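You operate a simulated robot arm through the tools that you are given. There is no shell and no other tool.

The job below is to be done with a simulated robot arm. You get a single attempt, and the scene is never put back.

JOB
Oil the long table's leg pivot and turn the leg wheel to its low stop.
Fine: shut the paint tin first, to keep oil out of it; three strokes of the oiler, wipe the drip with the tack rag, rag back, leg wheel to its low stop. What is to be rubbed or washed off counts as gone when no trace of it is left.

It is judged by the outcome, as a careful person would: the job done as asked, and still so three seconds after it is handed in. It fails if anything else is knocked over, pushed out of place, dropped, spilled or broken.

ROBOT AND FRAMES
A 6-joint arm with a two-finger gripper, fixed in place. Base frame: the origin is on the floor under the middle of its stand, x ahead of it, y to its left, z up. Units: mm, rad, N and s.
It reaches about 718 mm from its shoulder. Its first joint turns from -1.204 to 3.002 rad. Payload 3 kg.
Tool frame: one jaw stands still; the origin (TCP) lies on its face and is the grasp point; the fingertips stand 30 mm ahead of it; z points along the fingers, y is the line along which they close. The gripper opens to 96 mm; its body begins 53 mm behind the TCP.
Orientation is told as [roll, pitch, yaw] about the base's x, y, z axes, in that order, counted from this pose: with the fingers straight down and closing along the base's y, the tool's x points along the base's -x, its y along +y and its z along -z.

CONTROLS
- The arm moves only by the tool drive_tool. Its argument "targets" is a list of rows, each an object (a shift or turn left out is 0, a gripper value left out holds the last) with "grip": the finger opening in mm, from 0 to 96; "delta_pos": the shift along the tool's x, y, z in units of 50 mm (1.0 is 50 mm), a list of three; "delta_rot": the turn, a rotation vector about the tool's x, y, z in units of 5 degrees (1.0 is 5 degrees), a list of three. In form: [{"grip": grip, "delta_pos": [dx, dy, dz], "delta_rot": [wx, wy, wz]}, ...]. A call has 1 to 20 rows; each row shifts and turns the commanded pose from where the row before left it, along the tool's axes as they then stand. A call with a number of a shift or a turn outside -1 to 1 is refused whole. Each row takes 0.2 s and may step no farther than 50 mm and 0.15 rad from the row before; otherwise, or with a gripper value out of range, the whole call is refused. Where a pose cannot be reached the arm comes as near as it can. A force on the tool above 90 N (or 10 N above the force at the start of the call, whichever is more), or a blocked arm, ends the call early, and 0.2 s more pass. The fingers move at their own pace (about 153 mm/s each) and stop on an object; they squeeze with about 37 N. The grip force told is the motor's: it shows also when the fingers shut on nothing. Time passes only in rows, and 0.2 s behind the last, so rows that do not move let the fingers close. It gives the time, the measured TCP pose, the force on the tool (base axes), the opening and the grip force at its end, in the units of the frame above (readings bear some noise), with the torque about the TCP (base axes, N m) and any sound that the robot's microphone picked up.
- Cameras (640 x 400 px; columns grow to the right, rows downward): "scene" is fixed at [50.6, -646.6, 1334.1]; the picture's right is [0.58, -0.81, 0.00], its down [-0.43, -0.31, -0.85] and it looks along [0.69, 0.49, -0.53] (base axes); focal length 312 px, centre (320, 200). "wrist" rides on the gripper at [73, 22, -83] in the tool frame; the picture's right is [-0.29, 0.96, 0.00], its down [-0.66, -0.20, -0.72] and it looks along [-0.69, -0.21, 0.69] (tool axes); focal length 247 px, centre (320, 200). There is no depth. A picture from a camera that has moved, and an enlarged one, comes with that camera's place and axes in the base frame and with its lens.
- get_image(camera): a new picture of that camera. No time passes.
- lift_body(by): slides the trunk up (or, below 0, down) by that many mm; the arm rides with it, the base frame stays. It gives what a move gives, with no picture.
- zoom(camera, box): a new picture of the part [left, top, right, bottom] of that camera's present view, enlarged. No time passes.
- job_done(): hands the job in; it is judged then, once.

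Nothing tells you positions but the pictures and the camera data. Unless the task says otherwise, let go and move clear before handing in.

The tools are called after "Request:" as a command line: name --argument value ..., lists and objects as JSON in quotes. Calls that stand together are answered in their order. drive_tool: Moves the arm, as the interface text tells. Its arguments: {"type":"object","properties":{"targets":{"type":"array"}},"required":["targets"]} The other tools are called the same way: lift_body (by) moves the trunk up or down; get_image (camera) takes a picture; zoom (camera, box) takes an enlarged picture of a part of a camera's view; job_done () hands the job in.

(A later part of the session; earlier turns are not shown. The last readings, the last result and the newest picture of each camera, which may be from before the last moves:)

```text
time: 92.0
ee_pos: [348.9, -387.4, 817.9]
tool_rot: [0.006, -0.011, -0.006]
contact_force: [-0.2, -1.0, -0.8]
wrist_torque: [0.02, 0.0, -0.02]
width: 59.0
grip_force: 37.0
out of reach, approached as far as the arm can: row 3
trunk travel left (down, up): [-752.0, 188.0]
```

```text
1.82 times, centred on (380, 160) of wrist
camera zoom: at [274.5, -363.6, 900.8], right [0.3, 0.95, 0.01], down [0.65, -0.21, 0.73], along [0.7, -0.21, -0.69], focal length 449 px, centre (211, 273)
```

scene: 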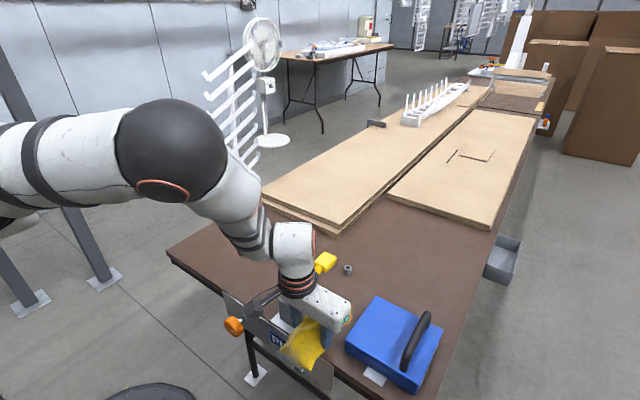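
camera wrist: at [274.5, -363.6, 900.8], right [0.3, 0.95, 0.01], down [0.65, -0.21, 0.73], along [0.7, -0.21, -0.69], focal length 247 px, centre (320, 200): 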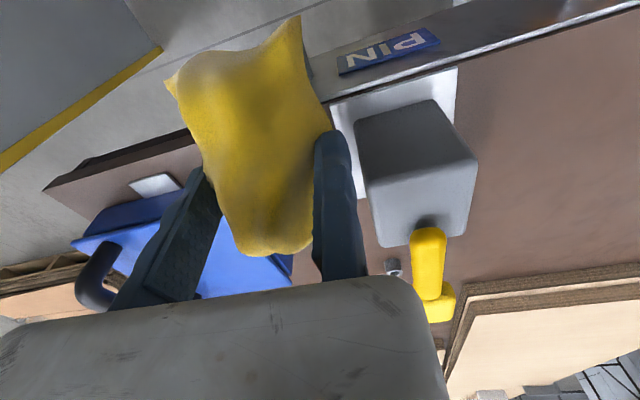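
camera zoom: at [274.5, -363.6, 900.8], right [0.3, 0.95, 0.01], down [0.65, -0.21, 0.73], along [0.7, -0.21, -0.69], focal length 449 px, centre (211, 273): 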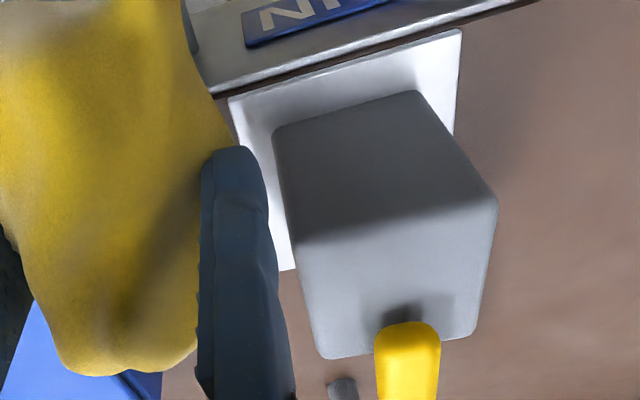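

Block front corner is at (364, -366) and base-plate edge at y -378, so I have the numbers I need. I shift to (344, -393) and lower the rag onto the table gently.

Request:
drive_tool --targets '[{"delta_pos": [0.1, -0.12, 0.1]}, {"delta_pos": [0, 0, 0.3]}, {"delta_pos": [0, 0, 0]}]'

Request:
drive_tool --targets '[{"delta_pos": [0, 0, 0.16]}, {"delta_pos": [0, 0, 0]}]'

Request:
zoom --camera "scene" --box '[240, 260, 380, 390]'

```text
time: 92.8
ee_pos: [346.0, -390.7, 798.4]
tool_rot: [0.005, -0.009, -0.005]
contact_force: [-0.3, -0.4, -1.0]
wrist_torque: [-0.01, 0.0, -0.02]
width: 58.8
grip_force: 37.1
trunk travel left (down, up): [-752.0, 188.0]
```

```text
time: 93.4
ee_pos: [343.7, -391.7, 790.8]
tool_rot: [0.005, -0.009, -0.005]
contact_force: [-0.3, 0.2, -0.1]
wrist_torque: [0.01, 0.0, 0.01]
width: 58.9
grip_force: 37.0
trunk travel left (down, up): [-752.0, 188.0]
```

```text
3.08 times, centred on (310, 325) of scene
camera zoom: at [50.6, -646.6, 1334.1], right [0.58, -0.81, 0.0], down [-0.43, -0.31, -0.85], along [0.69, 0.49, -0.53], focal length 962 px, centre (351, -185)
```

zoom: 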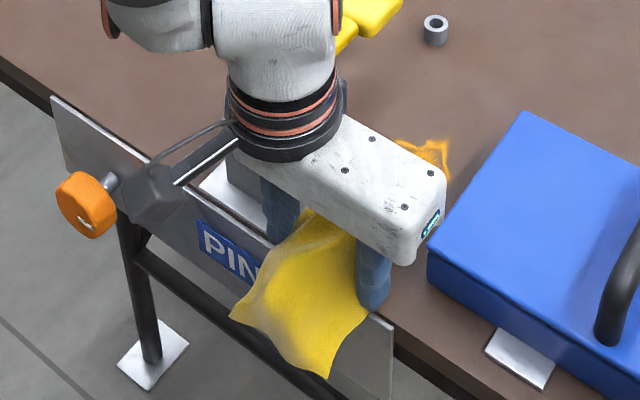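

No contact yet at z 791. I lower further in small steps to touch.

Request:
drive_tool --targets '[{"delta_pos": [0, 0, 0.1]}, {"delta_pos": [0, 0, 0.08]}, {"delta_pos": [0, 0, 0]}]'

Request:
drive_tool --targets '[{"delta_pos": [0, 0, 0.06]}, {"delta_pos": [0, 0, 0]}]'

Request:
get_image --camera "wrist"

```text
time: 94.2
ee_pos: [345.5, -393.0, 783.3]
tool_rot: [0.005, -0.009, -0.006]
contact_force: [0.5, -0.3, -1.4]
wrist_torque: [-0.01, -0.04, -0.02]
width: 58.7
grip_force: 37.0
trunk travel left (down, up): [-752.0, 188.0]
```

```text
time: 94.8
ee_pos: [345.7, -392.0, 778.5]
tool_rot: [0.005, -0.009, -0.005]
contact_force: [0.4, -0.4, -1.1]
wrist_torque: [0.02, -0.01, -0.03]
width: 58.8
grip_force: 36.9
trunk travel left (down, up): [-752.0, 188.0]
```

```text
taken
camera wrist: at [270.6, -368.9, 861.9], right [0.3, 0.95, 0.01], down [0.65, -0.21, 0.73], along [0.7, -0.21, -0.69], focal length 247 px, centre (320, 200)
```

wrist: 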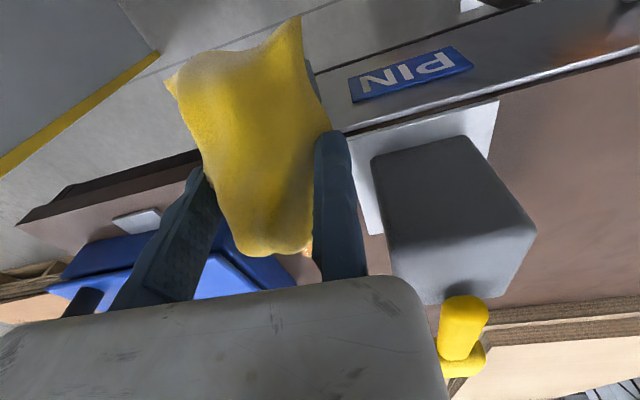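

Request:
drive_tool --targets '[{"delta_pos": [0, 0, 0.06]}, {"delta_pos": [0, 0, 0]}]'

Request:
drive_tool --targets '[{"delta_pos": [0, 0, 0.04]}, {"delta_pos": [0, 0, 0]}]'

```text
time: 95.4
ee_pos: [344.1, -391.0, 775.4]
tool_rot: [0.006, -0.009, -0.005]
contact_force: [0.2, 0.3, 0.3]
wrist_torque: [0.02, 0.04, 0.0]
width: 58.8
grip_force: 37.0
trunk travel left (down, up): [-752.0, 188.0]
```

```text
time: 96.0
ee_pos: [346.7, -391.8, 773.5]
tool_rot: [0.003, -0.007, -0.006]
contact_force: [0.4, 0.2, 0.1]
wrist_torque: [0.02, 0.04, 0.03]
width: 58.7
grip_force: 37.0
trunk travel left (down, up): [-752.0, 188.0]
```

Request:
zoom --camera "scene" --box '[270, 290, 370, 380]'

Request:
zoom --camera "wrist" --box '[150, 0, 400, 280]'

```text
4.44 times, centred on (320, 335) of scene
camera zoom: at [50.6, -646.6, 1334.1], right [0.58, -0.81, 0.0], down [-0.43, -0.31, -0.85], along [0.69, 0.49, -0.53], focal length 1389 px, centre (320, -400)
```

zoom: 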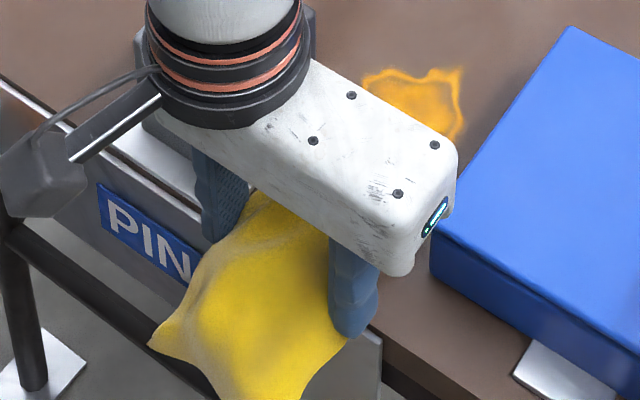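

```text
1.43 times, centred on (275, 140) of wrist
camera zoom: at [270.6, -368.8, 856.9], right [0.3, 0.95, 0.01], down [0.65, -0.21, 0.73], along [0.7, -0.21, -0.69], focal length 353 px, centre (384, 286)
```

zoom: 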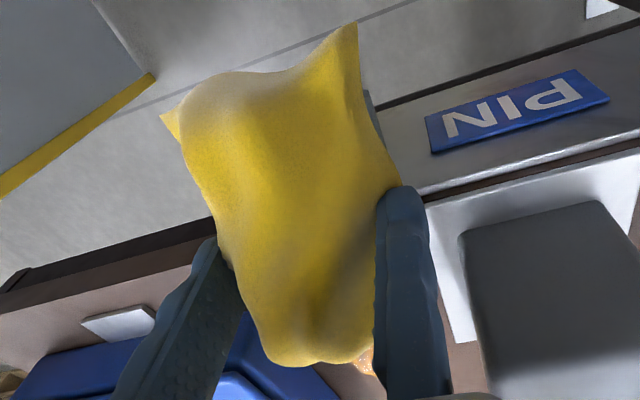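

The rag was pushed up and tilted slightly in the grip, so its far end floats above the table. The fingers are at the front table edge, so I'll pitch the tool about 10° so the rag's +x end points down onto the drip, and rub with that end.

Request:
drive_tool --targets '[{"delta_pos": [0, 0, -0.3]}, {"delta_pos": [0.1, 0, 0], "delta_rot": [0, 1, 0]}, {"delta_pos": [0.1, 0, 0], "delta_rot": [0, 1, 0]}, {"delta_pos": [0, 0, 0]}]'

Request:
zoom --camera "scene" --box '[270, 290, 370, 380]'

Request:
get_image --camera "wrist"

Request:
get_image --camera "scene"

```text
time: 97.0
ee_pos: [334.5, -390.9, 790.4]
tool_rot: [0.004, 0.163, -0.004]
contact_force: [-0.2, 0.1, 0.5]
wrist_torque: [0.0, 0.04, -0.04]
width: 59.0
grip_force: 37.2
trunk travel left (down, up): [-752.0, 188.0]
```

```text
4.44 times, centred on (320, 335) of scene
camera zoom: at [50.6, -646.6, 1334.1], right [0.58, -0.81, 0.0], down [-0.43, -0.31, -0.85], along [0.69, 0.49, -0.53], focal length 1389 px, centre (320, -400)
```

zoom: 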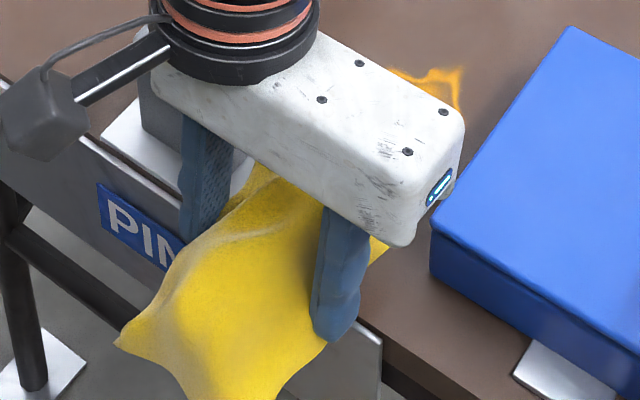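

```text
taken
camera wrist: at [274.6, -368.7, 885.1], right [0.29, 0.95, -0.04], down [0.77, -0.21, 0.6], along [0.57, -0.21, -0.8], focal length 247 px, centre (320, 200)
```

wrist: 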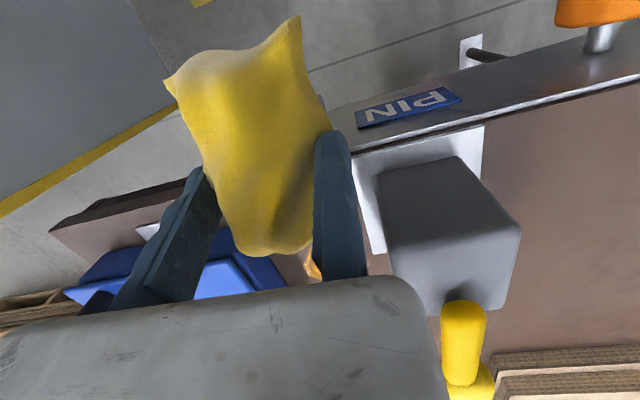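

```text
taken
```

scene: 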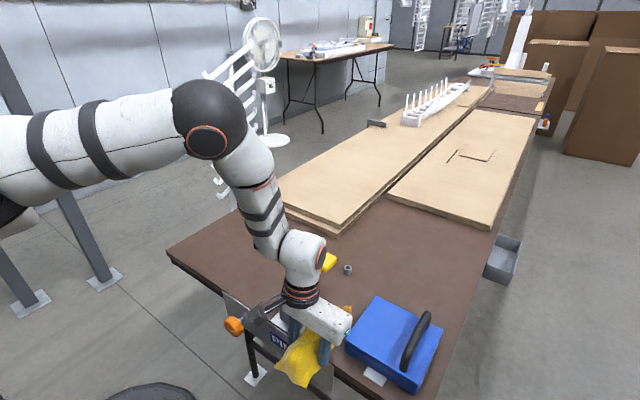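

The stain beyond is what shows past the rag; the drip is under its far end. I shift slightly to +y/+x and lower until the rag's end touches.

Request:
drive_tool --targets '[{"delta_pos": [-0.124, 0.16, 0.142]}, {"delta_pos": [0, 0, 0]}]'

Request:
drive_tool --targets '[{"delta_pos": [-0.013, 0, 0.08]}, {"delta_pos": [0, 0, 0]}]'

Request:
drive_tool --targets '[{"delta_pos": [-0.013, 0, 0.08]}, {"delta_pos": [0, 0, 0]}]'

```text
time: 97.6
ee_pos: [335.2, -382.6, 790.3]
tool_rot: [0.005, 0.166, -0.005]
contact_force: [-0.4, -0.1, -0.5]
wrist_torque: [0.01, 0.0, -0.02]
width: 59.1
grip_force: 37.5
out of reach, approached as far as the arm can: row 1
trunk travel left (down, up): [-752.0, 188.0]
```

```text
time: 98.2
ee_pos: [333.7, -382.8, 789.5]
tool_rot: [0.004, 0.167, -0.005]
contact_force: [-0.4, -0.2, 0.6]
wrist_torque: [0.04, -0.01, -0.02]
width: 58.8
grip_force: 37.4
out of reach, approached as far as the arm can: row 1
trunk travel left (down, up): [-752.0, 188.0]
```

```text
time: 98.8
ee_pos: [330.8, -381.9, 788.9]
tool_rot: [0.002, 0.165, -0.004]
contact_force: [0.4, 0.2, -0.4]
wrist_torque: [0.07, -0.01, 0.02]
width: 58.7
grip_force: 37.1
out of reach, approached as far as the arm can: row 1
trunk travel left (down, up): [-752.0, 188.0]
```

The arm can't go lower at this pitch, but the trunk can. I raise the arm a little, then lower the trunk so I regain freedom for rubbing.

Request:
drive_tool --targets '[{"delta_pos": [-0.05, 0, -0.3]}, {"delta_pos": [-0.05, 0, -0.3]}, {"delta_pos": [-0.1, 0, -0.1]}, {"delta_pos": [0, 0, 0]}]'

Request:
lift_body --by -35

Request:
get_image --camera "scene"

Request:
get_image --camera "wrist"

```text
time: 99.8
ee_pos: [345.9, -380.6, 821.3]
tool_rot: [0.006, 0.166, -0.003]
contact_force: [-0.8, -0.1, -0.3]
wrist_torque: [0.03, 0.0, 0.02]
width: 58.8
grip_force: 37.1
trunk travel left (down, up): [-752.0, 188.0]
```

```text
time: 100.6
ee_pos: [346.6, -381.6, 785.7]
tool_rot: [0.005, 0.166, -0.005]
contact_force: [0.1, 0.2, -1.3]
wrist_torque: [0.01, -0.01, 0.0]
width: 58.9
grip_force: 37.3
trunk travel left (down, up): [-717.0, 223.0]
```

```text
taken
```

scene: 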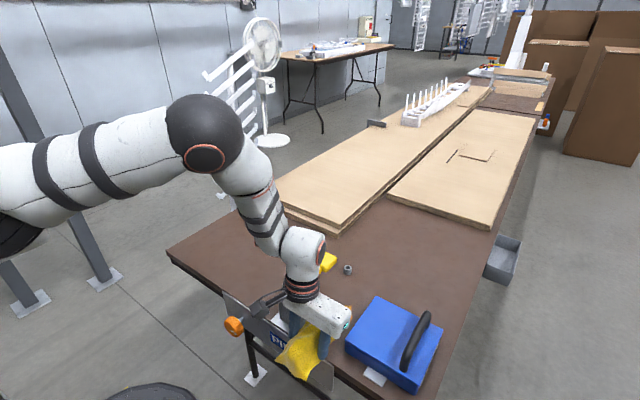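

```text
taken
camera wrist: at [287.4, -358.8, 880.2], right [0.29, 0.95, -0.04], down [0.77, -0.21, 0.6], along [0.57, -0.21, -0.8], focal length 247 px, centre (320, 200)
```

wrist: 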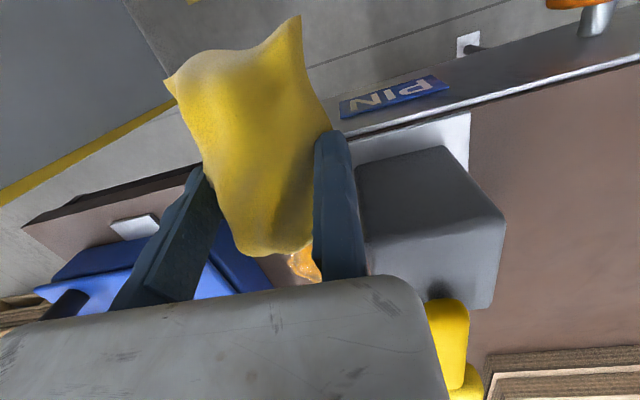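

Now at (347, -382, 786) with freedom regained. I lower step by step, watching for contact.

Request:
lift_body --by -5

Request:
lift_body --by -4

Request:
lift_body --by -3

```text
time: 101.2
ee_pos: [347.2, -381.6, 781.1]
tool_rot: [0.006, 0.167, -0.003]
contact_force: [-0.2, 0.2, -1.0]
wrist_torque: [0.01, -0.03, 0.01]
width: 59.2
grip_force: 36.5
trunk travel left (down, up): [-712.0, 228.0]
```

```text
time: 101.7
ee_pos: [346.4, -381.8, 777.7]
tool_rot: [0.005, 0.165, -0.004]
contact_force: [0.5, 0.6, -1.3]
wrist_torque: [0.03, -0.03, -0.05]
width: 58.9
grip_force: 36.8
trunk travel left (down, up): [-708.0, 232.0]
```

```text
time: 102.2
ee_pos: [346.8, -381.2, 773.4]
tool_rot: [0.006, 0.165, -0.003]
contact_force: [0.3, 0.3, 0.2]
wrist_torque: [-0.01, -0.03, 0.0]
width: 58.8
grip_force: 36.4
trunk travel left (down, up): [-705.0, 235.0]
```

Request:
zoom --camera "scene" --box '[270, 290, 370, 380]'

Request:
zoom --camera "wrist" --box '[180, 100, 400, 300]'

```text
4.44 times, centred on (320, 335) of scene
camera zoom: at [50.6, -646.6, 1334.1], right [0.58, -0.81, 0.0], down [-0.43, -0.31, -0.85], along [0.69, 0.49, -0.53], focal length 1389 px, centre (320, -400)
```

zoom: 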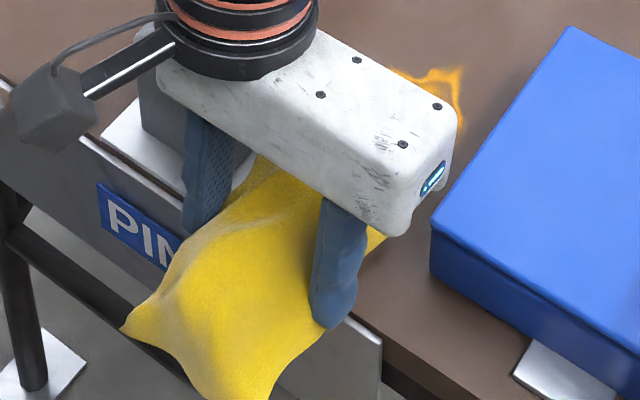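

```text
2.00 times, centred on (290, 200) of wrist
camera zoom: at [287.5, -358.9, 868.1], right [0.29, 0.95, -0.04], down [0.77, -0.21, 0.6], along [0.57, -0.21, -0.8], focal length 494 px, centre (380, 200)
```

zoom: 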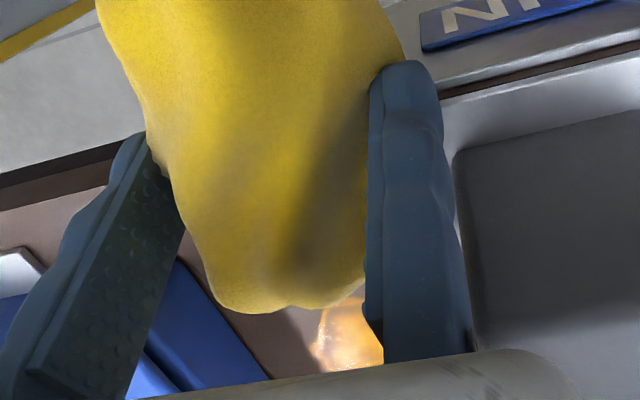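

The far end still floats: its tilt in the grip is larger than I guessed. I raise 10 mm and pitch a further 10° so the rag's end leads downward clearly below the fingertips.

Request:
lift_body --by 15

Request:
drive_tool --targets '[{"delta_rot": [0, 1, 0]}, {"delta_rot": [0, 1, 0]}, {"delta_pos": [0, 0, 0]}]'

Request:
zoom --camera "scene" --box '[250, 250, 390, 390]'

Request:
get_image --camera "wrist"

```text
time: 102.8
ee_pos: [346.2, -381.5, 788.7]
tool_rot: [0.004, 0.165, -0.002]
contact_force: [0.6, 0.5, -1.5]
wrist_torque: [0.04, 0.02, 0.06]
width: 58.9
grip_force: 37.1
trunk travel left (down, up): [-720.0, 220.0]
```

```text
time: 103.6
ee_pos: [343.6, -381.6, 793.8]
tool_rot: [0.006, 0.339, -0.003]
contact_force: [0.1, -0.3, 0.1]
wrist_torque: [0.05, 0.02, -0.01]
width: 58.8
grip_force: 36.9
out of reach, approached as far as the arm can: row 2
trunk travel left (down, up): [-720.0, 220.0]
```

```text
2.86 times, centred on (320, 320) of scene
camera zoom: at [50.6, -646.6, 1334.1], right [0.58, -0.81, 0.0], down [-0.43, -0.31, -0.85], along [0.69, 0.49, -0.53], focal length 893 px, centre (320, -143)
```

zoom: 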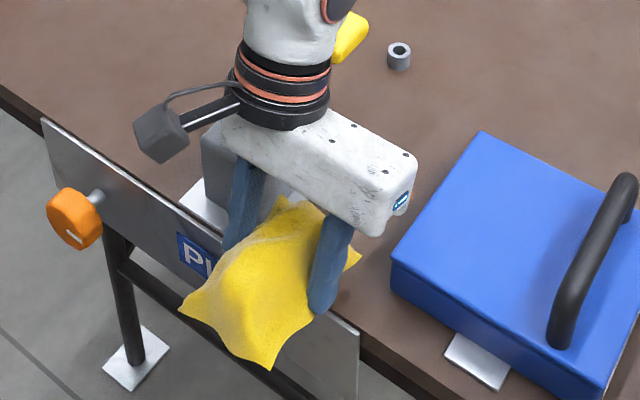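

```text
taken
camera wrist: at [300.9, -358.4, 896.7], right [0.28, 0.95, -0.09], down [0.86, -0.21, 0.46], along [0.42, -0.21, -0.88], focal length 247 px, centre (320, 200)
```

wrist: 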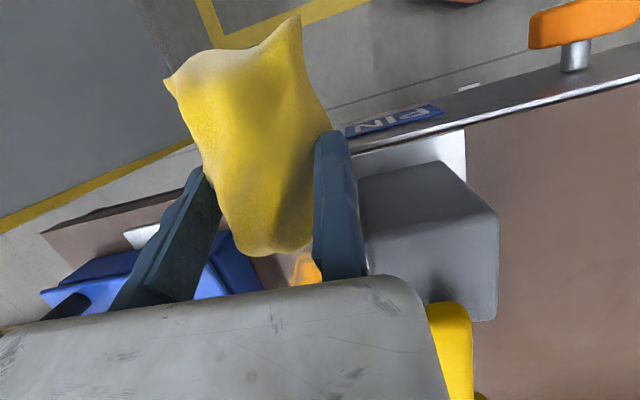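

The rag looks roughly level now. I lower with the trunk in small steps.

Request:
lift_body --by -10

Request:
lift_body --by -5

Request:
lift_body --by -4

```text
time: 104.2
ee_pos: [342.9, -381.1, 783.4]
tool_rot: [0.007, 0.34, -0.005]
contact_force: [-0.3, -0.4, -0.6]
wrist_torque: [0.04, -0.04, 0.0]
width: 59.0
grip_force: 36.7
trunk travel left (down, up): [-710.0, 230.0]
```

```text
time: 104.8
ee_pos: [341.6, -381.4, 779.0]
tool_rot: [0.006, 0.339, -0.004]
contact_force: [-4.7, 1.3, 1.8]
wrist_torque: [-0.01, -0.26, 0.12]
width: 58.9
grip_force: 37.1
trunk travel left (down, up): [-705.0, 235.0]
```

```text
time: 105.3
ee_pos: [340.7, -379.7, 774.8]
tool_rot: [0.004, 0.336, -0.003]
contact_force: [-9.4, -0.2, 8.1]
wrist_torque: [0.12, -0.54, 0.12]
width: 58.6
grip_force: 37.0
trunk travel left (down, up): [-701.0, 239.0]
```

Contact now, though part of it may be the finger meeting the block's front face (x-force -9 N). I back off 6 mm toward -x and rub gently back and forth along x with the rag's end.

Request:
drive_tool --targets '[{"delta_pos": [0.113, 0, 0.04]}, {"delta_pos": [0, 0, 0]}]'

Request:
drive_tool --targets '[{"delta_pos": [0.151, 0, 0.053]}, {"delta_pos": [0.151, 0, 0.053]}, {"delta_pos": [-0.151, 0, -0.053]}, {"delta_pos": [-0.151, 0, -0.053]}, {"delta_pos": [0, 0, 0]}]'

Request:
zoom --camera "scene" --box '[250, 250, 390, 390]'

```text
time: 105.9
ee_pos: [337.4, -382.0, 775.3]
tool_rot: [0.005, 0.337, -0.002]
contact_force: [-0.8, 0.7, -0.2]
wrist_torque: [-0.03, -0.04, -0.02]
width: 58.8
grip_force: 37.4
trunk travel left (down, up): [-701.0, 239.0]
```

```text
time: 107.1
ee_pos: [337.4, -382.5, 775.1]
tool_rot: [0.004, 0.338, -0.003]
contact_force: [-1.4, -0.4, 0.0]
wrist_torque: [0.03, -0.01, 0.01]
width: 58.9
grip_force: 37.1
trunk travel left (down, up): [-701.0, 239.0]
```

```text
2.86 times, centred on (320, 320) of scene
camera zoom: at [50.6, -646.6, 1334.1], right [0.58, -0.81, 0.0], down [-0.43, -0.31, -0.85], along [0.69, 0.49, -0.53], focal length 893 px, centre (320, -143)
```

zoom: 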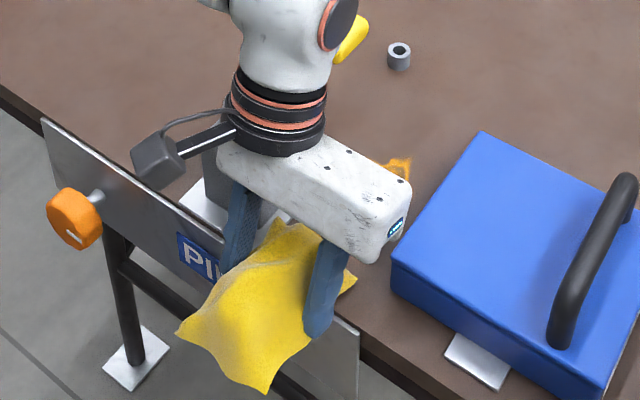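

Right, that was the block; no table contact now. I lower further by trunk.

Request:
lift_body --by -4

Request:
lift_body --by -3

Request:
lift_body --by -3

```text
time: 107.6
ee_pos: [336.7, -382.0, 772.3]
tool_rot: [0.003, 0.337, -0.004]
contact_force: [-0.2, -1.3, 5.5]
wrist_torque: [-0.06, -0.22, -0.01]
width: 59.0
grip_force: 37.4
trunk travel left (down, up): [-697.0, 243.0]
```

```text
time: 108.1
ee_pos: [337.2, -380.8, 769.7]
tool_rot: [0.002, 0.333, -0.003]
contact_force: [1.5, -5.4, 21.8]
wrist_torque: [-0.58, -0.89, -0.12]
width: 58.9
grip_force: 36.8
trunk travel left (down, up): [-694.0, 246.0]
```

```text
time: 108.7
ee_pos: [336.8, -379.6, 767.4]
tool_rot: [-0.001, 0.336, -0.003]
contact_force: [3.8, -9.1, 30.7]
wrist_torque: [-1.11, -0.53, -0.03]
width: 59.2
grip_force: 36.7
trunk travel left (down, up): [-691.0, 249.0]
```

The rag only bears near the table edge because of its tilt in the grip, so a clean re-grasp is better. I lift straight up with the trunk, and will set the rag down on open table to re-grip it level and off-centre, so it can reach the drip with the fingers in front of the block.

Request:
lift_body --by 125

Request:
get_image --camera "scene"

Request:
zoom --camera "scene" --box '[260, 270, 400, 390]'

```text
time: 110.2
ee_pos: [337.2, -381.5, 890.0]
tool_rot: [0.004, 0.338, -0.003]
contact_force: [-0.3, -0.8, -0.8]
wrist_torque: [0.03, 0.0, -0.01]
width: 59.0
grip_force: 37.2
trunk travel left (down, up): [-816.0, 124.0]
```

```text
taken
```

scene: 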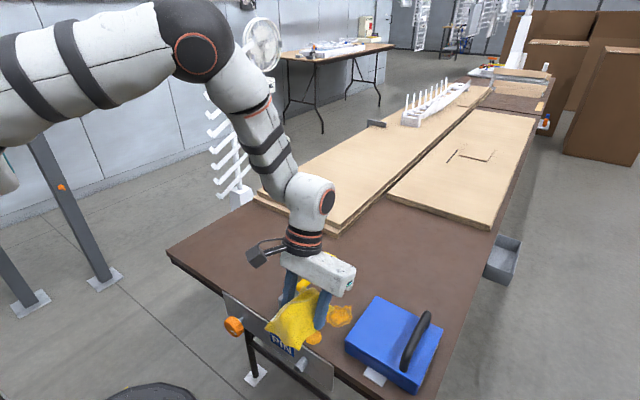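

```text
3.33 times, centred on (330, 330) of scene
camera zoom: at [50.6, -646.6, 1334.1], right [0.58, -0.81, 0.0], down [-0.43, -0.31, -0.85], along [0.69, 0.49, -0.53], focal length 1042 px, centre (287, -233)
```

zoom: 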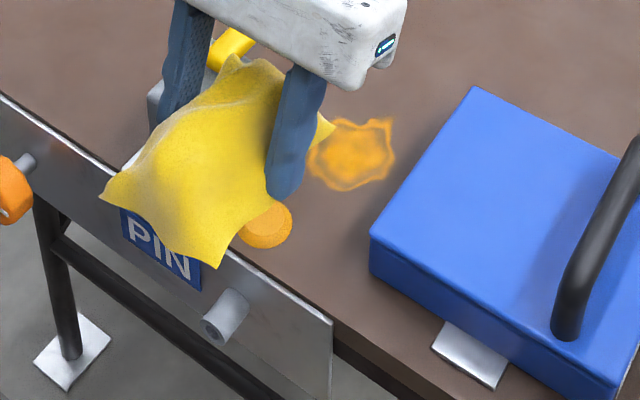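

Raised clear, rag still held. I move over the oiler (rag bottom well above the lever) toward the open table area, in small steps.

Request:
drive_tool --targets '[{"delta_pos": [-0.378, 0.3, -0.132]}, {"delta_pos": [-0.378, 0.4, -0.132]}, {"delta_pos": [-0.378, 0.5, -0.132]}, {"delta_pos": [-0.378, 0.5, -0.132]}, {"delta_pos": [0, 0, 0]}]'

Request:
get_image --camera "scene"

```text
time: 111.4
ee_pos: [341.3, -376.9, 890.4]
tool_rot: [0.006, 0.337, -0.003]
contact_force: [-0.2, -0.2, -0.2]
wrist_torque: [-0.01, -0.03, 0.02]
width: 58.7
grip_force: 37.2
out of reach, approached as far as the arm can: row 1, 2, 3, 4
trunk travel left (down, up): [-816.0, 124.0]
```

```text
taken
```

scene: 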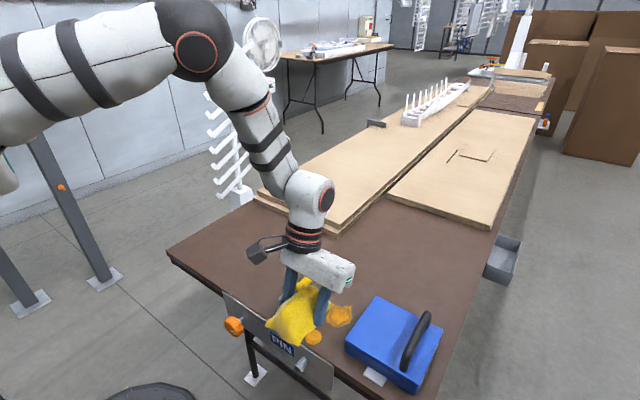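

In this elbow-up posture the arm is at its limit here. I'll level the pitch and raise the arm relative to the trunk, which opens up this posture's range.

Request:
drive_tool --targets '[{"delta_pos": [0.2, -0.2, -0.4]}, {"delta_pos": [0, -0.2, -0.4], "delta_rot": [0, -1, 0]}, {"delta_pos": [0, 0, -0.4], "delta_rot": [0, -1, 0]}, {"delta_pos": [0, 0, -0.4], "delta_rot": [0, -1, 0]}, {"delta_pos": [0, 0, -0.4], "delta_rot": [0, -0.9, 0]}, {"delta_pos": [0, 0, 0]}]'

Request:
get_image --camera "scene"

```text
time: 112.8
ee_pos: [368.0, -373.0, 988.4]
tool_rot: [0.002, 0.001, -0.006]
contact_force: [-0.3, 0.6, -1.1]
wrist_torque: [0.03, 0.0, -0.03]
width: 59.1
grip_force: 36.7
out of reach, approached as far as the arm can: row 5
trunk travel left (down, up): [-816.0, 124.0]
```

```text
taken
```

scene: 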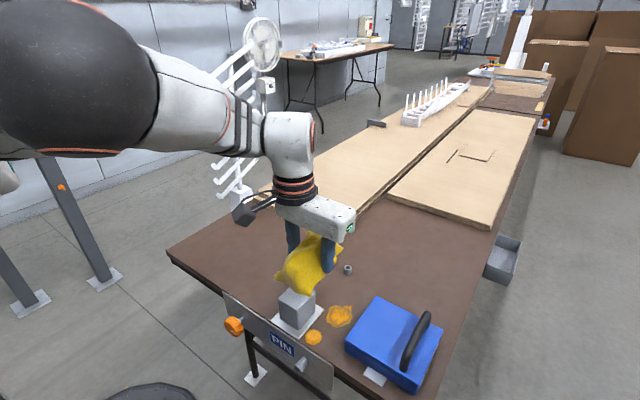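

Upright at (368, -373, 988). I test small moves toward +x/+y from here.

Request:
drive_tool --targets '[{"delta_pos": [-0.3, 0.3, 0]}, {"delta_pos": [-0.3, 0.3, 0]}, {"delta_pos": [0, 0, 0]}]'

Request:
get_image --camera "scene"

```text
time: 113.6
ee_pos: [397.1, -344.8, 990.9]
tool_rot: [0.006, -0.003, -0.007]
contact_force: [0.3, 0.1, -1.1]
wrist_torque: [0.02, 0.0, 0.03]
width: 59.0
grip_force: 37.1
trunk travel left (down, up): [-816.0, 124.0]
```

```text
taken
```

scene: 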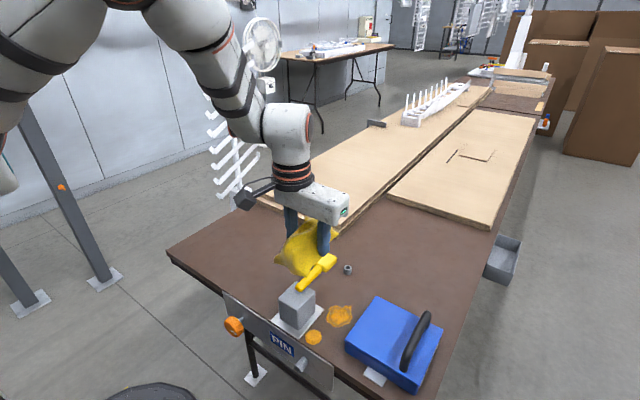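

That works. I continue toward the open area in steps.

Request:
drive_tool --targets '[{"delta_pos": [-0.3, 0.4, 0]}, {"delta_pos": [-0.3, 0.4, 0]}, {"delta_pos": [-0.3, 0.4, 0]}, {"delta_pos": [0, 0, 0]}]'

Request:
drive_tool --targets '[{"delta_pos": [-0.3, 0.4, 0]}, {"delta_pos": [-0.3, 0.4, 0]}, {"delta_pos": [-0.2, 0.4, 0]}, {"delta_pos": [0, 0, 0]}]'

Request:
get_image --camera "scene"

```text
time: 114.6
ee_pos: [400.1, -310.3, 989.4]
tool_rot: [0.006, -0.002, -0.006]
contact_force: [0.2, 1.3, -0.4]
wrist_torque: [0.0, 0.0, -0.01]
width: 58.7
grip_force: 37.1
out of reach, approached as far as the arm can: row 1, 2, 3
trunk travel left (down, up): [-816.0, 124.0]
```

```text
time: 115.6
ee_pos: [386.3, -289.8, 987.6]
tool_rot: [0.005, -0.004, -0.006]
contact_force: [-0.3, 0.8, -0.1]
wrist_torque: [0.02, 0.0, 0.02]
width: 58.7
grip_force: 37.3
out of reach, approached as far as the arm can: row 1, 2, 3
trunk travel left (down, up): [-816.0, 124.0]
```

```text
taken
```

scene: 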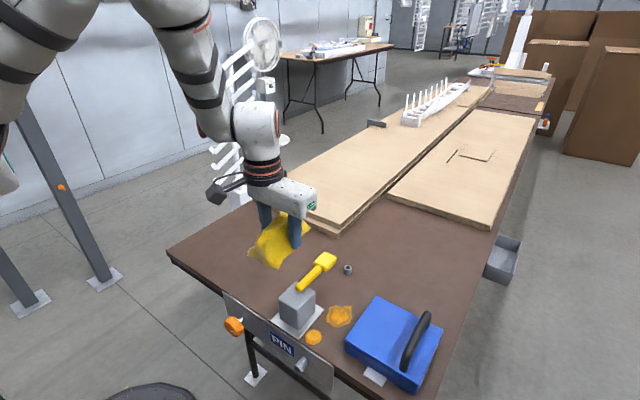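

Sliding along the same limit again. Tilting the fingers forward earlier made the arm change to its elbow-low posture; I'm high above everything, so I'll do that here.

Request:
drive_tool --targets '[{"delta_rot": [0, -1, 0]}, {"delta_rot": [0, -1, 0]}, {"delta_rot": [0, -1, 0]}, {"delta_rot": [0, -1, 0]}, {"delta_rot": [0, -1, 0]}, {"delta_rot": [0, -1, 0]}, {"delta_pos": [0, 0, 0]}]'

Request:
get_image --camera "scene"

```text
time: 117.2
ee_pos: [385.9, -268.9, 980.0]
tool_rot: [0.006, -0.528, -0.005]
contact_force: [0.6, 0.8, -0.6]
wrist_torque: [0.0, 0.02, 0.0]
width: 59.1
grip_force: 37.0
out of reach, approached as far as the arm can: row 5, 6
trunk travel left (down, up): [-816.0, 124.0]
```

```text
taken
```

scene: 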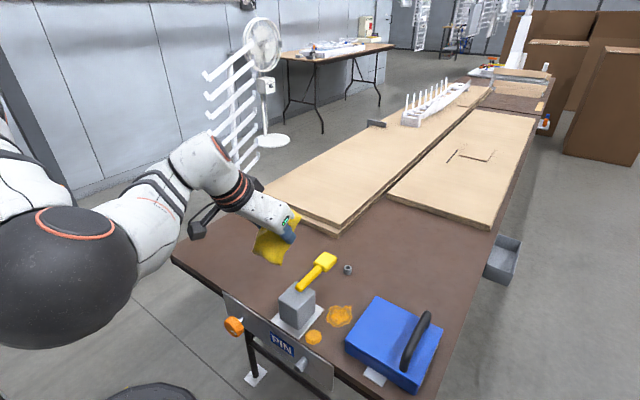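

The elbow swung low again. Now I move outward (+x) over the open area.

Request:
drive_tool --targets '[{"delta_pos": [-0.345, 0.1, 0.2]}, {"delta_pos": [-0.345, 0.1, 0.2]}, {"delta_pos": [-0.345, 0.1, 0.2]}, {"delta_pos": [-0.345, 0.1, 0.2]}, {"delta_pos": [0, 0, 0]}]'

Request:
get_image --camera "scene"

```text
time: 118.4
ee_pos: [463.7, -248.2, 980.0]
tool_rot: [0.006, -0.525, -0.007]
contact_force: [-0.1, 0.6, -0.9]
wrist_torque: [0.01, -0.03, 0.01]
width: 58.9
grip_force: 36.9
trunk travel left (down, up): [-816.0, 124.0]
```

```text
taken
```

scene: 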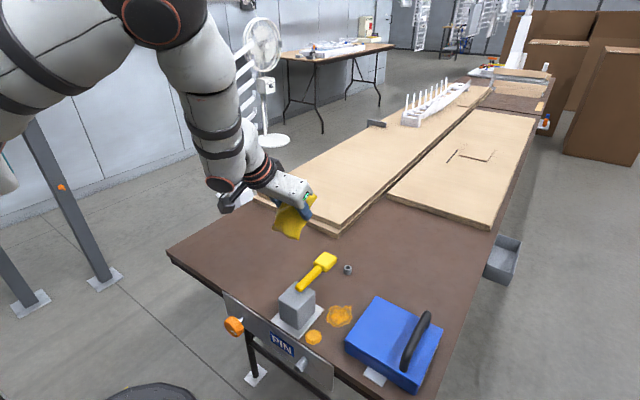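

Free again at (464, -248, 980). I lower the trunk by 64 mm and bring the tool upright while moving out over open table.

Request:
lift_body --by -64

Request:
drive_tool --targets '[{"delta_pos": [-0.345, 0.3, 0.2]}, {"delta_pos": [-0.345, 0.3, 0.2]}, {"delta_rot": [0, 1, 0]}, {"delta_rot": [0, 1, 0]}, {"delta_pos": [0, 0, 0]}]'

Request:
get_image --camera "scene"

```text
time: 119.4
ee_pos: [466.2, -246.3, 916.3]
tool_rot: [0.005, -0.526, -0.006]
contact_force: [1.3, -0.1, 0.1]
wrist_torque: [0.0, 0.03, -0.02]
width: 58.9
grip_force: 37.4
trunk travel left (down, up): [-752.0, 188.0]
```

```text
time: 120.6
ee_pos: [472.7, -250.1, 914.8]
tool_rot: [0.007, -0.354, -0.004]
contact_force: [0.7, 0.3, -0.2]
wrist_torque: [0.02, -0.01, 0.03]
width: 59.1
grip_force: 36.8
out of reach, approached as far as the arm can: row 2, 3, 4
trunk travel left (down, up): [-752.0, 188.0]
```

```text
taken
```

scene: 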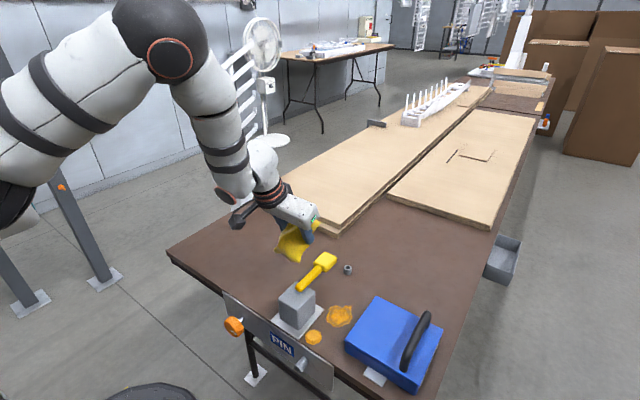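

Elbow-up blocks the upright tool out here; the elbow-low posture needs the tool higher relative to the trunk. I raise the arm while lowering the trunk.

Request:
drive_tool --targets '[{"delta_pos": [-0.139, 0, -0.375]}, {"delta_pos": [-0.139, 0, -0.375]}, {"delta_pos": [-0.139, 0, -0.375]}, {"delta_pos": [-0.139, 0, -0.375]}, {"delta_pos": [0, 0, 0]}]'

Request:
lift_body --by -80

Request:
drive_tool --targets '[{"delta_pos": [-0.3, 0.2, 0.15]}, {"delta_pos": [-0.3, 0.2, 0.15]}, {"delta_pos": [0, 0, 0]}]'

Request:
get_image --camera "scene"

```text
time: 121.8
ee_pos: [456.6, -260.8, 990.3]
tool_rot: [0.004, -0.352, -0.005]
contact_force: [-0.3, -0.3, -2.3]
wrist_torque: [0.02, 0.01, 0.02]
width: 58.8
grip_force: 36.9
out of reach, approached as far as the arm can: row 1, 2, 3, 4
trunk travel left (down, up): [-752.0, 188.0]
```

```text
time: 123.0
ee_pos: [456.7, -260.6, 909.7]
tool_rot: [0.007, -0.355, -0.006]
contact_force: [-0.5, 0.3, 0.3]
wrist_torque: [0.03, 0.0, -0.01]
width: 58.9
grip_force: 37.0
trunk travel left (down, up): [-672.0, 268.0]
```

```text
time: 123.8
ee_pos: [462.0, -257.7, 894.6]
tool_rot: [0.005, -0.357, -0.005]
contact_force: [0.3, -0.6, -0.7]
wrist_torque: [0.03, -0.01, 0.02]
width: 58.9
grip_force: 37.1
out of reach, approached as far as the arm can: row 1, 2
trunk travel left (down, up): [-672.0, 268.0]
```

```text
taken
```

scene: 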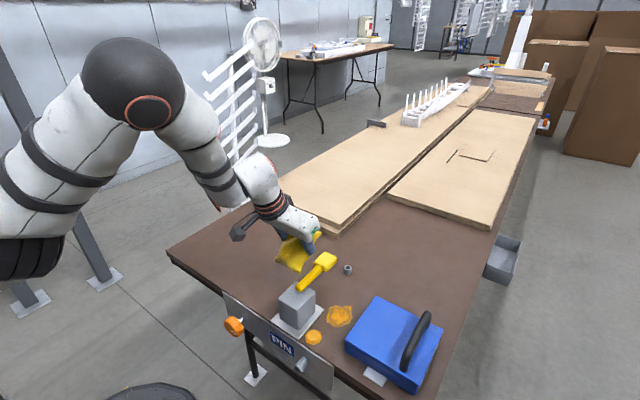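

Still elbow-up. I pitch the fingers further forward to trigger the posture change, now at the lower trunk height that suits it.

Request:
drive_tool --targets '[{"delta_pos": [0, 0, -0.2], "delta_rot": [0, -1, 0]}, {"delta_pos": [0, 0, -0.2], "delta_rot": [0, -1, 0]}, {"delta_rot": [0, -1, 0]}, {"delta_rot": [0, -1, 0]}, {"delta_pos": [0, 0, 0]}]'

Request:
get_image --camera "scene"

```text
time: 125.0
ee_pos: [455.4, -258.8, 914.9]
tool_rot: [0.004, -0.703, -0.008]
contact_force: [-1.5, -0.5, -1.1]
wrist_torque: [0.04, 0.01, 0.04]
width: 58.9
grip_force: 37.2
trunk travel left (down, up): [-672.0, 268.0]
```

```text
taken
```

scene: 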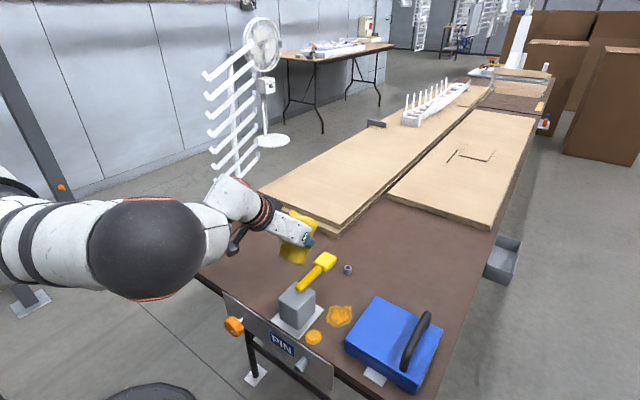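

The elbow swung down smoothly this time with no limit. I move outward in x, keeping this tilt.

Request:
drive_tool --targets '[{"delta_pos": [-0.229, 0.1, 0.194]}, {"delta_pos": [-0.229, 0.1, 0.194]}, {"delta_pos": [-0.229, 0.2, 0.194]}, {"delta_pos": [-0.229, 0.2, 0.194]}, {"delta_pos": [0, 0, 0]}]'

Request:
drive_tool --targets '[{"delta_rot": [0, 1, 0]}, {"delta_rot": [0, 1, 0]}, {"delta_pos": [0, 0, 0]}]'

Request:
get_image --camera "scene"

```text
time: 126.2
ee_pos: [515.4, -230.4, 913.3]
tool_rot: [0.008, -0.702, -0.009]
contact_force: [0.0, -0.5, -0.1]
wrist_torque: [0.0, -0.01, -0.02]
width: 58.7
grip_force: 37.0
trunk travel left (down, up): [-672.0, 268.0]
```

```text
time: 127.0
ee_pos: [504.7, -239.9, 909.1]
tool_rot: [0.006, -0.53, -0.008]
contact_force: [-0.1, 0.3, -0.9]
wrist_torque: [0.0, 0.02, 0.02]
width: 59.1
grip_force: 36.9
out of reach, approached as far as the arm can: row 2
trunk travel left (down, up): [-672.0, 268.0]
```

```text
taken
```

scene: 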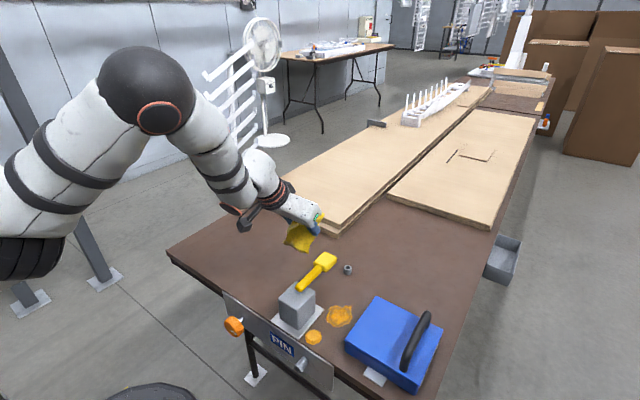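

The arm settled back into its elbow-up family, which can't reach outward. I'll go back to the configuration where the change worked before (trunk about -200, x 430, y -384) and repeat that sequence; first moving there, rising.

Request:
drive_tool --targets '[{"delta_pos": [0.158, -0.56, -0.324]}, {"delta_pos": [0.158, -0.56, -0.324]}, {"delta_pos": [0.158, -0.56, -0.324]}, {"delta_pos": [0.158, -0.56, -0.324]}, {"delta_pos": [0.158, -0.56, -0.324]}, {"delta_pos": [0, 0, 0]}]'

Request:
get_image --camera "scene"

```text
time: 128.4
ee_pos: [454.0, -354.9, 965.7]
tool_rot: [0.006, -0.528, -0.006]
contact_force: [-0.6, -0.5, -1.8]
wrist_torque: [0.03, -0.03, 0.0]
width: 58.9
grip_force: 36.6
out of reach, approached as far as the arm can: row 4, 5
trunk travel left (down, up): [-672.0, 268.0]
```

```text
taken
```

scene: 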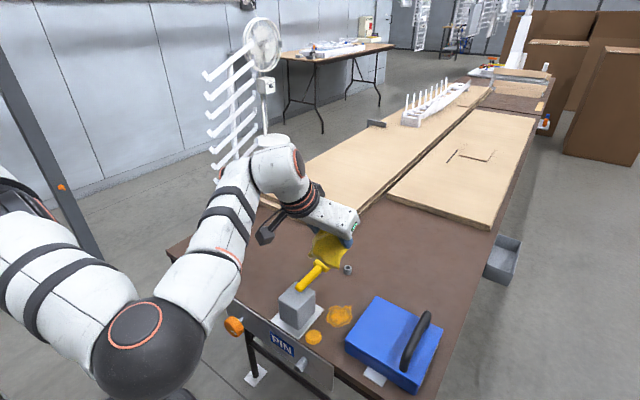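

Now it's in the elbow-low family (elbow at lower left). From here I follow the earlier good path toward (490, -230).

Request:
drive_tool --targets '[{"delta_pos": [-0.1, 0.3, 0.1]}, {"delta_pos": [-0.1, 0.5, 0.15]}, {"delta_pos": [-0.1, 0.5, 0.15]}, {"delta_pos": [-0.1, 0.5, 0.15]}, {"delta_pos": [-0.1, 0.5, 0.15]}, {"delta_pos": [0, 0, 0]}]'

Request:
get_image --camera "scene"

```text
time: 129.8
ee_pos: [488.3, -242.7, 946.2]
tool_rot: [0.008, -0.53, -0.008]
contact_force: [-0.7, -0.2, -0.6]
wrist_torque: [-0.01, -0.03, 0.02]
width: 58.9
grip_force: 36.7
out of reach, approached as far as the arm can: row 5
trunk travel left (down, up): [-672.0, 268.0]
```

```text
taken
```

scene: 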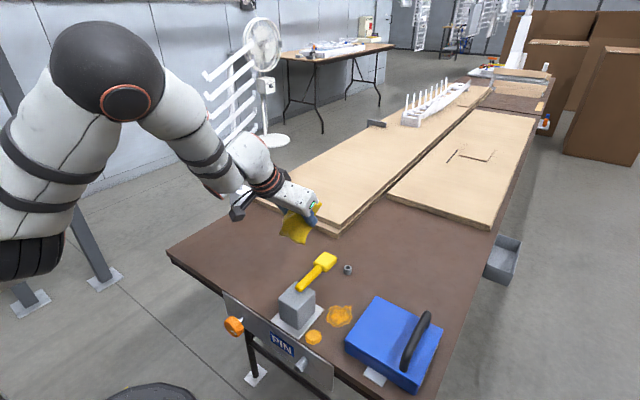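

It flipped back because I was too high. I'll return to get the elbow-low posture again, then travel lower (z about 915) and farther out (x 495) as on the earlier successful path.

Request:
drive_tool --targets '[{"delta_pos": [0.158, -0.56, -0.1]}, {"delta_pos": [0.158, -0.56, -0.1]}, {"delta_pos": [0.158, -0.56, -0.2]}, {"delta_pos": [0.158, -0.56, -0.2]}, {"delta_pos": [0.158, -0.56, -0.2]}, {"delta_pos": [0, 0, 0]}]'

Request:
get_image --camera "scene"

```text
time: 131.2
ee_pos: [452.4, -343.8, 953.0]
tool_rot: [0.007, -0.528, -0.006]
contact_force: [-0.3, 0.3, -0.4]
wrist_torque: [0.05, -0.02, 0.01]
width: 58.7
grip_force: 36.6
out of reach, approached as far as the arm can: row 4, 5
trunk travel left (down, up): [-672.0, 268.0]
```

```text
taken
```

scene: 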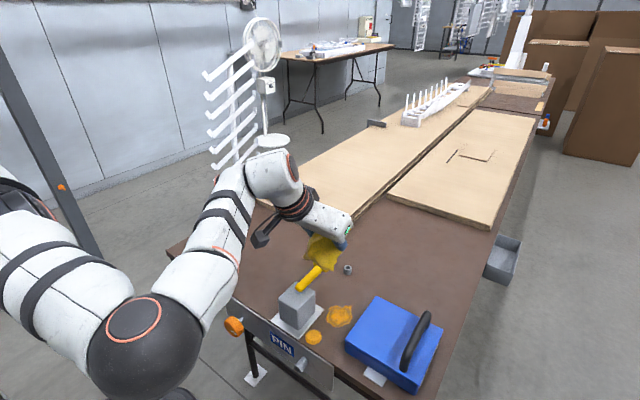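

Request:
drive_tool --targets '[{"delta_pos": [-0.072, 0.05, 0.274]}, {"delta_pos": [-0.072, 0.05, 0.274]}, {"delta_pos": [-0.072, 0.05, 0.274]}, {"delta_pos": [-0.1, 0.05, 0.2]}, {"delta_pos": [0, 0, 0]}]'

Request:
get_image --camera "scene"

```text
time: 132.4
ee_pos: [490.7, -333.9, 918.3]
tool_rot: [0.007, -0.53, -0.009]
contact_force: [0.3, 0.0, -0.4]
wrist_torque: [0.03, 0.05, 0.02]
width: 58.7
grip_force: 37.1
trunk travel left (down, up): [-672.0, 268.0]
```

```text
taken
```

scene: 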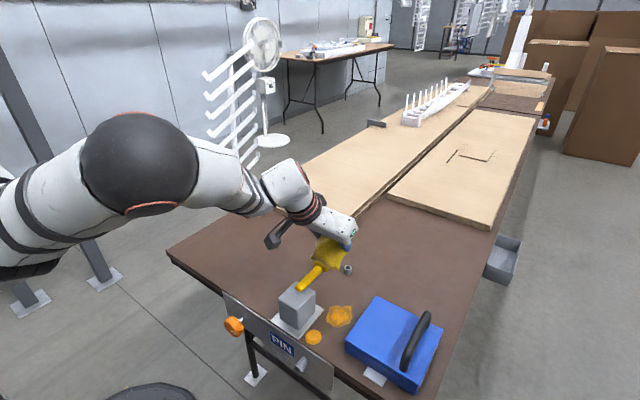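

This posture differs from the good one I had at first. I'll repeat the original recipe: tool upright near (430, -384), arm high, trunk lowered to about -200, then tilt forward.

Request:
drive_tool --targets '[{"delta_pos": [0.116, -0.16, -0.34], "delta_rot": [0, 1, 0]}, {"delta_pos": [0.116, -0.16, -0.34], "delta_rot": [0, 1, 0]}, {"delta_pos": [0.116, -0.16, -0.34], "delta_rot": [0, 1, 0]}, {"delta_pos": [0.2, -0.16, -0.34], "delta_rot": [0, 1, 0]}, {"delta_pos": [0.3, -0.2, -0.3], "delta_rot": [0, 1, 0]}, {"delta_pos": [0.3, -0.2, -0.3], "delta_rot": [0, 1, 0]}, {"delta_pos": [0, 0, 0]}]'

Request:
get_image --camera "scene"

```text
time: 134.0
ee_pos: [406.8, -387.2, 995.7]
tool_rot: [0.006, -0.004, -0.006]
contact_force: [-0.5, -0.3, -0.5]
wrist_torque: [0.05, 0.01, -0.01]
width: 58.7
grip_force: 37.3
trunk travel left (down, up): [-672.0, 268.0]
```

```text
taken
```

scene: 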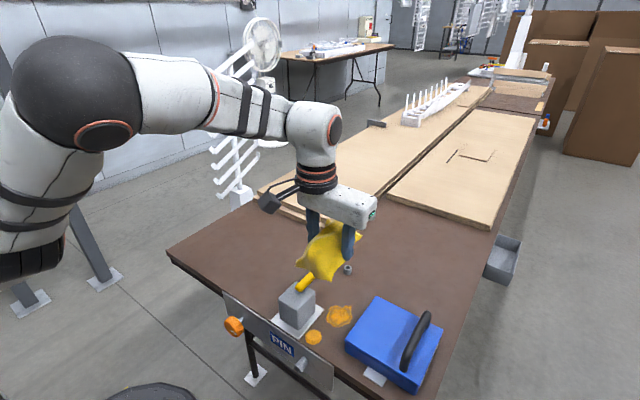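

Request:
lift_body --by -110

Request:
drive_tool --targets '[{"delta_pos": [-0.25, 0, -0.1]}, {"delta_pos": [-0.25, 0, -0.1]}, {"delta_pos": [0, 0, 0]}]'

Request:
drive_tool --targets '[{"delta_rot": [0, -1, 0]}, {"delta_rot": [0, -1, 0]}, {"delta_rot": [0, -1, 0]}, {"delta_rot": [0, -1, 0]}, {"delta_rot": [0, -1, 0]}, {"delta_rot": [0, -1, 0]}, {"delta_pos": [0, 0, 0]}]'

Request:
get_image --camera "scene"

```text
time: 135.4
ee_pos: [407.1, -386.3, 885.5]
tool_rot: [0.005, -0.006, -0.004]
contact_force: [0.2, -0.1, -0.5]
wrist_torque: [-0.01, -0.01, 0.0]
width: 58.8
grip_force: 37.5
trunk travel left (down, up): [-562.0, 378.0]
```

```text
time: 136.2
ee_pos: [432.2, -386.5, 895.4]
tool_rot: [0.005, -0.005, -0.007]
contact_force: [-0.3, 0.5, -0.6]
wrist_torque: [0.02, -0.02, -0.02]
width: 58.3
grip_force: 37.2
trunk travel left (down, up): [-562.0, 378.0]
```

```text
time: 137.8
ee_pos: [450.4, -362.7, 898.4]
tool_rot: [0.005, -0.531, -0.007]
contact_force: [0.0, 1.0, -0.9]
wrist_torque: [0.0, 0.08, 0.01]
width: 58.8
grip_force: 37.1
out of reach, approached as far as the arm can: row 5, 6
trunk travel left (down, up): [-562.0, 378.0]
```

```text
taken
```

scene: 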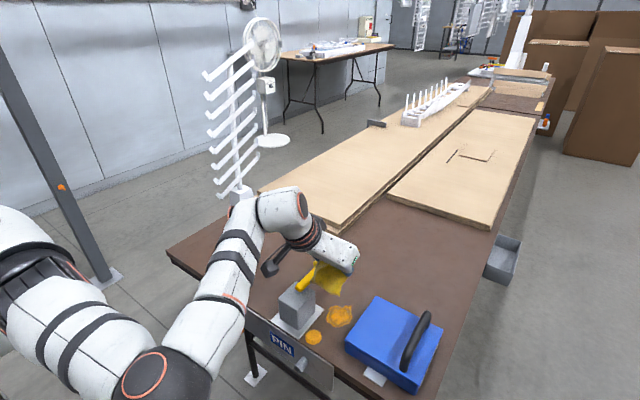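

Same posture change as before (elbow low). I follow the earlier recipe: outward to about x 487, then raise the trunk.

Request:
drive_tool --targets '[{"delta_pos": [-0.17, 0.08, 0.13]}, {"delta_pos": [-0.17, 0.08, 0.13]}, {"delta_pos": [-0.17, 0.08, 0.13]}, {"delta_pos": [-0.17, 0.08, 0.13]}, {"delta_pos": [0, 0, 0]}]'

Request:
get_image --camera "scene"

```text
time: 139.0
ee_pos: [494.0, -345.6, 892.1]
tool_rot: [0.005, -0.529, -0.007]
contact_force: [-3.1, -1.5, 2.3]
wrist_torque: [-0.02, 0.2, 0.02]
width: 59.1
grip_force: 36.4
trunk travel left (down, up): [-562.0, 378.0]
```

```text
taken
```

scene: 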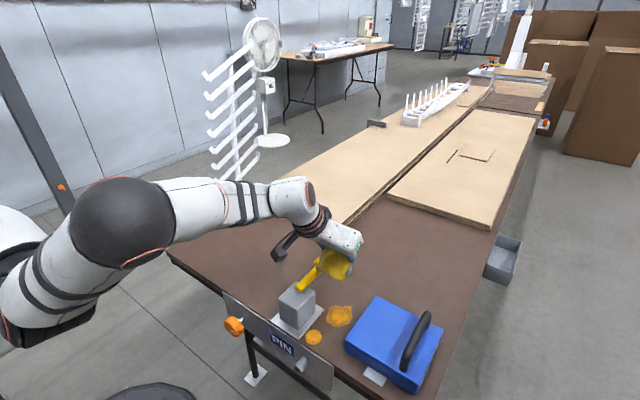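

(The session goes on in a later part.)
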